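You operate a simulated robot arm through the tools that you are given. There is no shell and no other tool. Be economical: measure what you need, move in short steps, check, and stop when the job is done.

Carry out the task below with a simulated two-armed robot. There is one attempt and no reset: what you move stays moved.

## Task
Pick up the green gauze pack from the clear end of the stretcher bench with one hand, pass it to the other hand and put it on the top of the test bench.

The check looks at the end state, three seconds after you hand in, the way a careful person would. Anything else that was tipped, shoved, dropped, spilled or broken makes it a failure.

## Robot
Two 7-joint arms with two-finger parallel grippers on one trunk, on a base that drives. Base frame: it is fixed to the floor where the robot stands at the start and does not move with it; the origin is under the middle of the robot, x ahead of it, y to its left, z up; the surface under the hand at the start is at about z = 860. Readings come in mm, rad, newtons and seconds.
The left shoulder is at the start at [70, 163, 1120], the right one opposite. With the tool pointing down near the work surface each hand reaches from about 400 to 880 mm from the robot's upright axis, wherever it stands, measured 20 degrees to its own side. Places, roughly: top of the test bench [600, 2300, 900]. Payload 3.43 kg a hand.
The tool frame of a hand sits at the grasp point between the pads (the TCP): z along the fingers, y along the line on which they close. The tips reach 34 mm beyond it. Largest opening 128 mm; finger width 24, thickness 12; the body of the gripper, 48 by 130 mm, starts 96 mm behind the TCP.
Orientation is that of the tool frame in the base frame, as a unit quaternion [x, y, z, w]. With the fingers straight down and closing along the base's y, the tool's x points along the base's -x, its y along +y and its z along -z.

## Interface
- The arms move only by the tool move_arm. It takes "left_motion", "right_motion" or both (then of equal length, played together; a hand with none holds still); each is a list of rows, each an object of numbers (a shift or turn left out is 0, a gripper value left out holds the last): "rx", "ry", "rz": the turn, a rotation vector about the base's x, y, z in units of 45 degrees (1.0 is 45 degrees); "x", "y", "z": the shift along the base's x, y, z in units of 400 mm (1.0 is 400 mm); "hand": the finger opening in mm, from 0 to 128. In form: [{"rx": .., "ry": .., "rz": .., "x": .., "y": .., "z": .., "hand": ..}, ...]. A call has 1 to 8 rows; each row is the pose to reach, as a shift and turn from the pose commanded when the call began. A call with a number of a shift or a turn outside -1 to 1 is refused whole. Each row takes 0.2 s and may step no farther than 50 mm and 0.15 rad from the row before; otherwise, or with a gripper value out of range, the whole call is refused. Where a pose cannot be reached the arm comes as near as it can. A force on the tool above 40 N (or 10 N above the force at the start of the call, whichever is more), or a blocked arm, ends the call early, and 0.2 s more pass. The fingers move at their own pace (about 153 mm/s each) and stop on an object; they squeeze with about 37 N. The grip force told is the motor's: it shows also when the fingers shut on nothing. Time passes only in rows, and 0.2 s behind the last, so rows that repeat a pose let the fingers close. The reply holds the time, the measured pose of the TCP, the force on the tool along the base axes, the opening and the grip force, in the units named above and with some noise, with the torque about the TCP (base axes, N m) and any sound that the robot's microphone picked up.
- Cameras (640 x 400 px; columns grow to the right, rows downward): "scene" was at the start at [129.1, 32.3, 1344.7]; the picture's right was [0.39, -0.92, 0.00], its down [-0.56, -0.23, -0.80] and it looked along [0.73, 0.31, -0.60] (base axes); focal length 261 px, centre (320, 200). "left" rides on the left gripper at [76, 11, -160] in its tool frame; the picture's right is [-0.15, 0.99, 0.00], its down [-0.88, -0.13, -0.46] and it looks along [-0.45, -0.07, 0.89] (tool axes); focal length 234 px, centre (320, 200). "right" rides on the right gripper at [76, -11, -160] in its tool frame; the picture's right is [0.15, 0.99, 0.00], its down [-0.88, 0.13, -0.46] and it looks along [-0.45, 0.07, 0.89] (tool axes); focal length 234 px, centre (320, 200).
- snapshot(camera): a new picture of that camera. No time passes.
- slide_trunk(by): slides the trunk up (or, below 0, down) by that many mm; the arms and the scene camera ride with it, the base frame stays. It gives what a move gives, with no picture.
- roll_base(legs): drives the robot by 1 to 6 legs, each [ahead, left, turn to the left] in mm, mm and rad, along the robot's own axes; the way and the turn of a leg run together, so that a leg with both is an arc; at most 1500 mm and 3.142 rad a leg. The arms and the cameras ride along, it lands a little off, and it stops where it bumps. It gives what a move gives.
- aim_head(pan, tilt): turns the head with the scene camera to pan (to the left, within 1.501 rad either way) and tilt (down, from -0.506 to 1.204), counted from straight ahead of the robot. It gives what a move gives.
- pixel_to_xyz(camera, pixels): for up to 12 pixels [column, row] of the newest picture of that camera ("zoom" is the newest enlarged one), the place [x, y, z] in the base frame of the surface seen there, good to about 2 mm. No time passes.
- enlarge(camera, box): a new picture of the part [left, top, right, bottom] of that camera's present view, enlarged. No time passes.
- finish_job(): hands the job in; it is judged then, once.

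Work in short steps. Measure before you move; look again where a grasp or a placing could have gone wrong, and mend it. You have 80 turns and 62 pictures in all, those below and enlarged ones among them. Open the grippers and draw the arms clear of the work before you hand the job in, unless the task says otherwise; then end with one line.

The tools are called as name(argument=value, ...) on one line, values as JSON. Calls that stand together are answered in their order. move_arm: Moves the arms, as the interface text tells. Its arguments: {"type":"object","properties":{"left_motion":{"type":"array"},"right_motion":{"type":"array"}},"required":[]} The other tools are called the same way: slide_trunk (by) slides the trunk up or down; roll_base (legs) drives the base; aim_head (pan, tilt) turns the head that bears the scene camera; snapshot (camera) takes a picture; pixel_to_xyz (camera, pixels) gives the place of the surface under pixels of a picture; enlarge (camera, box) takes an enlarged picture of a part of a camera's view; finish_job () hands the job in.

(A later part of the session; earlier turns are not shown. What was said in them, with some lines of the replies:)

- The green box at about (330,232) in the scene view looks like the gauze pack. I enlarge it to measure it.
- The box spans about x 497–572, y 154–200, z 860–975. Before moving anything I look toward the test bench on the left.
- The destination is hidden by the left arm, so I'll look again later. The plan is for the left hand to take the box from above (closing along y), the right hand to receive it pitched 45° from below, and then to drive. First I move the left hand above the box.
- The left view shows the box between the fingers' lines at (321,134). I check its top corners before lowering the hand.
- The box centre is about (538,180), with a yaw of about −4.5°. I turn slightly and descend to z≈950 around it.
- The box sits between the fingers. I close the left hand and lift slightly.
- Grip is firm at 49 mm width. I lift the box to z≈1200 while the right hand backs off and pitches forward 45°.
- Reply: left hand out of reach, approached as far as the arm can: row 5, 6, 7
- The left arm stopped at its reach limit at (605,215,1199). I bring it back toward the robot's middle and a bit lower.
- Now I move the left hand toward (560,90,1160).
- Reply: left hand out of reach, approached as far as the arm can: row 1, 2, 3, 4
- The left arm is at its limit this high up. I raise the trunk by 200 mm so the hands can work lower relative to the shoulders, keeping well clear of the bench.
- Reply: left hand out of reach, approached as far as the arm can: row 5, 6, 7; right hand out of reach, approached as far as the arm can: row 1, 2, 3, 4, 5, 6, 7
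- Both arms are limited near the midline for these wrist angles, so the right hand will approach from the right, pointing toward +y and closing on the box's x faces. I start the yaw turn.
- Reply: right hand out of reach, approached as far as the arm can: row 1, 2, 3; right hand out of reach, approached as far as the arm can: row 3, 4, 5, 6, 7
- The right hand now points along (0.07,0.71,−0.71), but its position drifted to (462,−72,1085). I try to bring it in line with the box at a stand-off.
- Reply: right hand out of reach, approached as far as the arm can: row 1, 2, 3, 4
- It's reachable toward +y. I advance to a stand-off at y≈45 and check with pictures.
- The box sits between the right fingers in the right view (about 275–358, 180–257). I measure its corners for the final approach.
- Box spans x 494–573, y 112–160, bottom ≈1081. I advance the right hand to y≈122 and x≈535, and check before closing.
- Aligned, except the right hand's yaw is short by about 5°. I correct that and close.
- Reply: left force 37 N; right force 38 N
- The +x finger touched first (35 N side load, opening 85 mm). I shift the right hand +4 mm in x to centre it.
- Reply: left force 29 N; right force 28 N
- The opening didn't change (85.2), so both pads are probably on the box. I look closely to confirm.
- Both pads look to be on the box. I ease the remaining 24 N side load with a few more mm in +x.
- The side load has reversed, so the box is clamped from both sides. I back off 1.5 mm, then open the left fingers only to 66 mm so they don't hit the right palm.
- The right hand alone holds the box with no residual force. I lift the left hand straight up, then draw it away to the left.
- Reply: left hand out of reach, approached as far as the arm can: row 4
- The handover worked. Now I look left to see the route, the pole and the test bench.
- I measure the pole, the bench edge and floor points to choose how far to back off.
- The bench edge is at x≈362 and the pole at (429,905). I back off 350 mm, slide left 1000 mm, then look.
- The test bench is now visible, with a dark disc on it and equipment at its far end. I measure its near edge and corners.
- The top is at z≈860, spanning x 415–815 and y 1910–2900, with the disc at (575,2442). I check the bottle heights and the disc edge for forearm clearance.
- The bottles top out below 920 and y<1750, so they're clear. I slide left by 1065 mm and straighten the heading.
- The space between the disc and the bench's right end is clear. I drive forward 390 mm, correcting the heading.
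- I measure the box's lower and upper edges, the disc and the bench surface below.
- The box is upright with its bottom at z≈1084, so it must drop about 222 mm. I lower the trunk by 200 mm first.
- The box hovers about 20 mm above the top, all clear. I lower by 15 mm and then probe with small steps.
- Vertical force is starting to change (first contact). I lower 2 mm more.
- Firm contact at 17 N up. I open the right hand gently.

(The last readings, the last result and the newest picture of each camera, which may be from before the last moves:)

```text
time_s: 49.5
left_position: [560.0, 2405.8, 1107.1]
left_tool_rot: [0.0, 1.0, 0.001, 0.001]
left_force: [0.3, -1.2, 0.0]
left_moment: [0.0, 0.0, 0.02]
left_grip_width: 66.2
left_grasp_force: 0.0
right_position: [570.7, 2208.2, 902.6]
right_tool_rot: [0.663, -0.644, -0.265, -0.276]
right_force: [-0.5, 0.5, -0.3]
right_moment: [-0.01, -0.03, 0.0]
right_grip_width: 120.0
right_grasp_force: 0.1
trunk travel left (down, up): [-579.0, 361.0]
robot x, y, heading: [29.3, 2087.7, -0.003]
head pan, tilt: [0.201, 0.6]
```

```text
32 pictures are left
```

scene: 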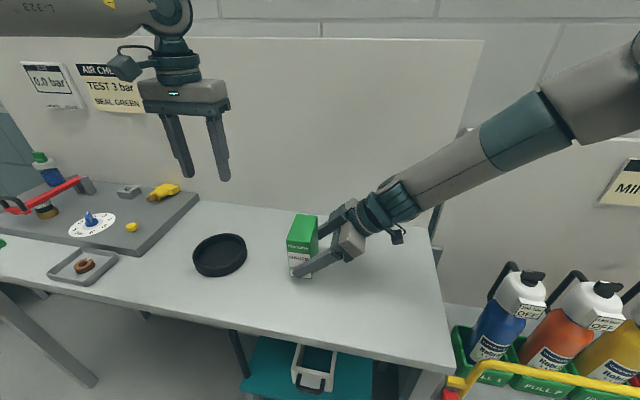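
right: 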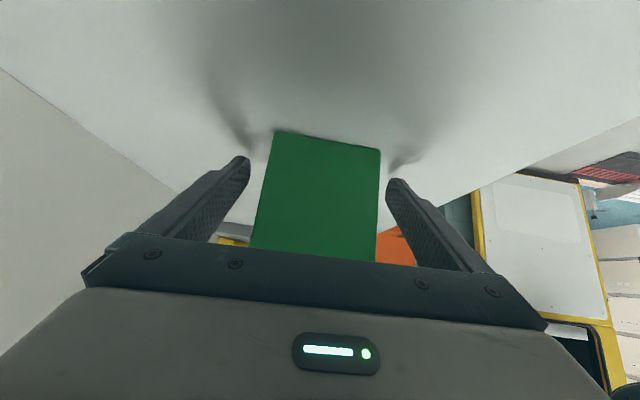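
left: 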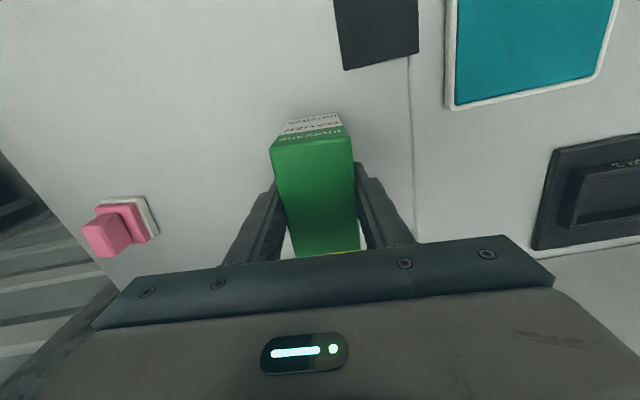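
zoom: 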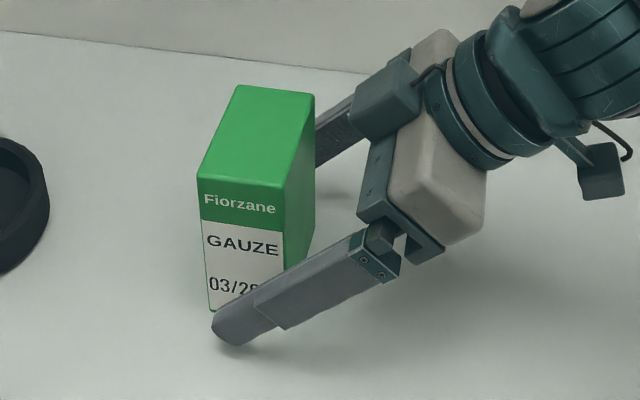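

Box stands free with gaps at both fingers. I withdraw the right hand back along its finger direction (−y, +z).

move_arm(right_motion=[{"y": -0.06, "z": 0.03}, {"y": -0.12, "z": 0.06}, {"y": -0.18, "z": 0.09}, {"y": -0.24, "z": 0.12}])

snapshot(camera="scene")

```text
time_s: 50.5
left_position: [559.8, 2404.6, 1107.1]
left_tool_rot: [0.0, 1.0, 0.0, 0.001]
left_force: [-0.7, -0.9, -0.4]
left_moment: [-0.01, -0.02, 0.02]
left_grip_width: 65.9
left_grasp_force: 0.1
right_position: [572.9, 2110.2, 947.9]
right_tool_rot: [0.663, -0.643, -0.265, -0.277]
right_force: [0.0, 0.6, 0.3]
right_moment: [0.02, -0.02, 0.01]
right_grip_width: 119.8
right_grasp_force: 0.2
trunk travel left (down, up): [-579.0, 361.0]
robot x, y, heading: [28.6, 2088.7, 0.002]
head pan, tilt: [0.201, 0.6]
```

```text
31 pictures are left
```

scene: 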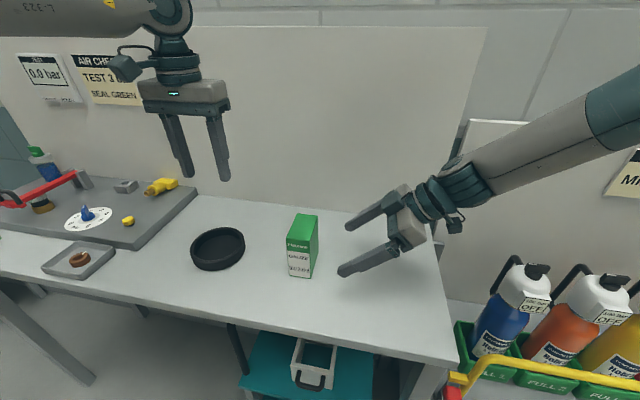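

The pack stands upright on the test bench. I raise the trunk, back the robot away and open the left hand.

slide_trunk(by=200)

roll_base(legs=[[-380, 0, 0]])

move_arm(left_motion=[{"hand": 120}, {"hand": 120}, {"hand": 120}])

snapshot(camera="scene")

```text
time_s: 52.6
left_position: [559.8, 2407.3, 1306.8]
left_tool_rot: [0.0, 1.0, 0.0, 0.0]
left_force: [0.1, -0.8, 0.3]
left_moment: [0.01, -0.05, 0.03]
left_grip_width: 65.9
left_grasp_force: 0.0
right_position: [572.8, 2110.9, 1148.1]
right_tool_rot: [0.662, -0.645, -0.264, -0.276]
right_force: [-0.4, -0.7, -0.1]
right_moment: [-0.01, 0.0, -0.03]
right_grip_width: 120.2
right_grasp_force: 0.1
trunk travel left (down, up): [-779.0, 161.0]
robot x, y, heading: [32.8, 2087.8, 0.001]
head pan, tilt: [0.201, 0.6]
```

```text
time_s: 55.0
left_position: [182.4, 2406.3, 1306.7]
left_tool_rot: [0.0, 1.0, 0.0, -0.001]
left_force: [0.3, 0.2, 0.0]
left_moment: [0.0, -0.01, 0.01]
left_grip_width: 65.9
left_grasp_force: 0.0
right_position: [193.3, 2111.3, 1147.1]
right_tool_rot: [0.663, -0.644, -0.265, -0.275]
right_force: [0.0, 0.1, -0.1]
right_moment: [0.01, 0.03, 0.04]
right_grip_width: 120.2
right_grasp_force: 0.0
trunk travel left (down, up): [-779.0, 161.0]
robot x, y, heading: [-350.0, 2083.2, 0.001]
head pan, tilt: [0.201, 0.6]
```

```text
time_s: 55.8
left_position: [179.4, 2406.9, 1307.3]
left_tool_rot: [0.0, 1.0, 0.0, 0.0]
left_force: [0.9, 0.8, 0.8]
left_moment: [-0.02, 0.01, 0.02]
left_grip_width: 120.3
left_grasp_force: 0.0
right_position: [192.2, 2111.7, 1147.3]
right_tool_rot: [0.663, -0.644, -0.265, -0.276]
right_force: [-0.5, 0.1, 0.0]
right_moment: [-0.01, -0.01, -0.02]
right_grip_width: 120.2
right_grasp_force: 0.1
trunk travel left (down, up): [-779.0, 161.0]
robot x, y, heading: [-350.9, 2087.5, -0.001]
head pan, tilt: [0.201, 0.6]
```

```text
30 pictures are left
```

scene: 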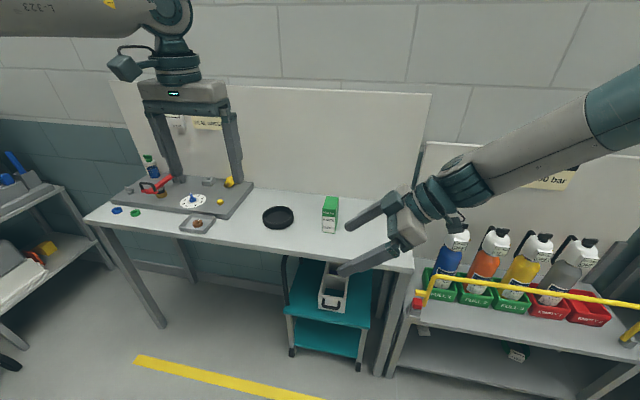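

The pack stands upright at (330,213) on the test bench, nothing else has moved, and the arms are clear. I hand in.

finish_job()

```text
The job is handed in.
```

The left hand picked up the green gauze pack and passed it to the right, which set it upright on the test bench. Nothing else in view moved; I didn't look back at the stretcher bench after leaving it.
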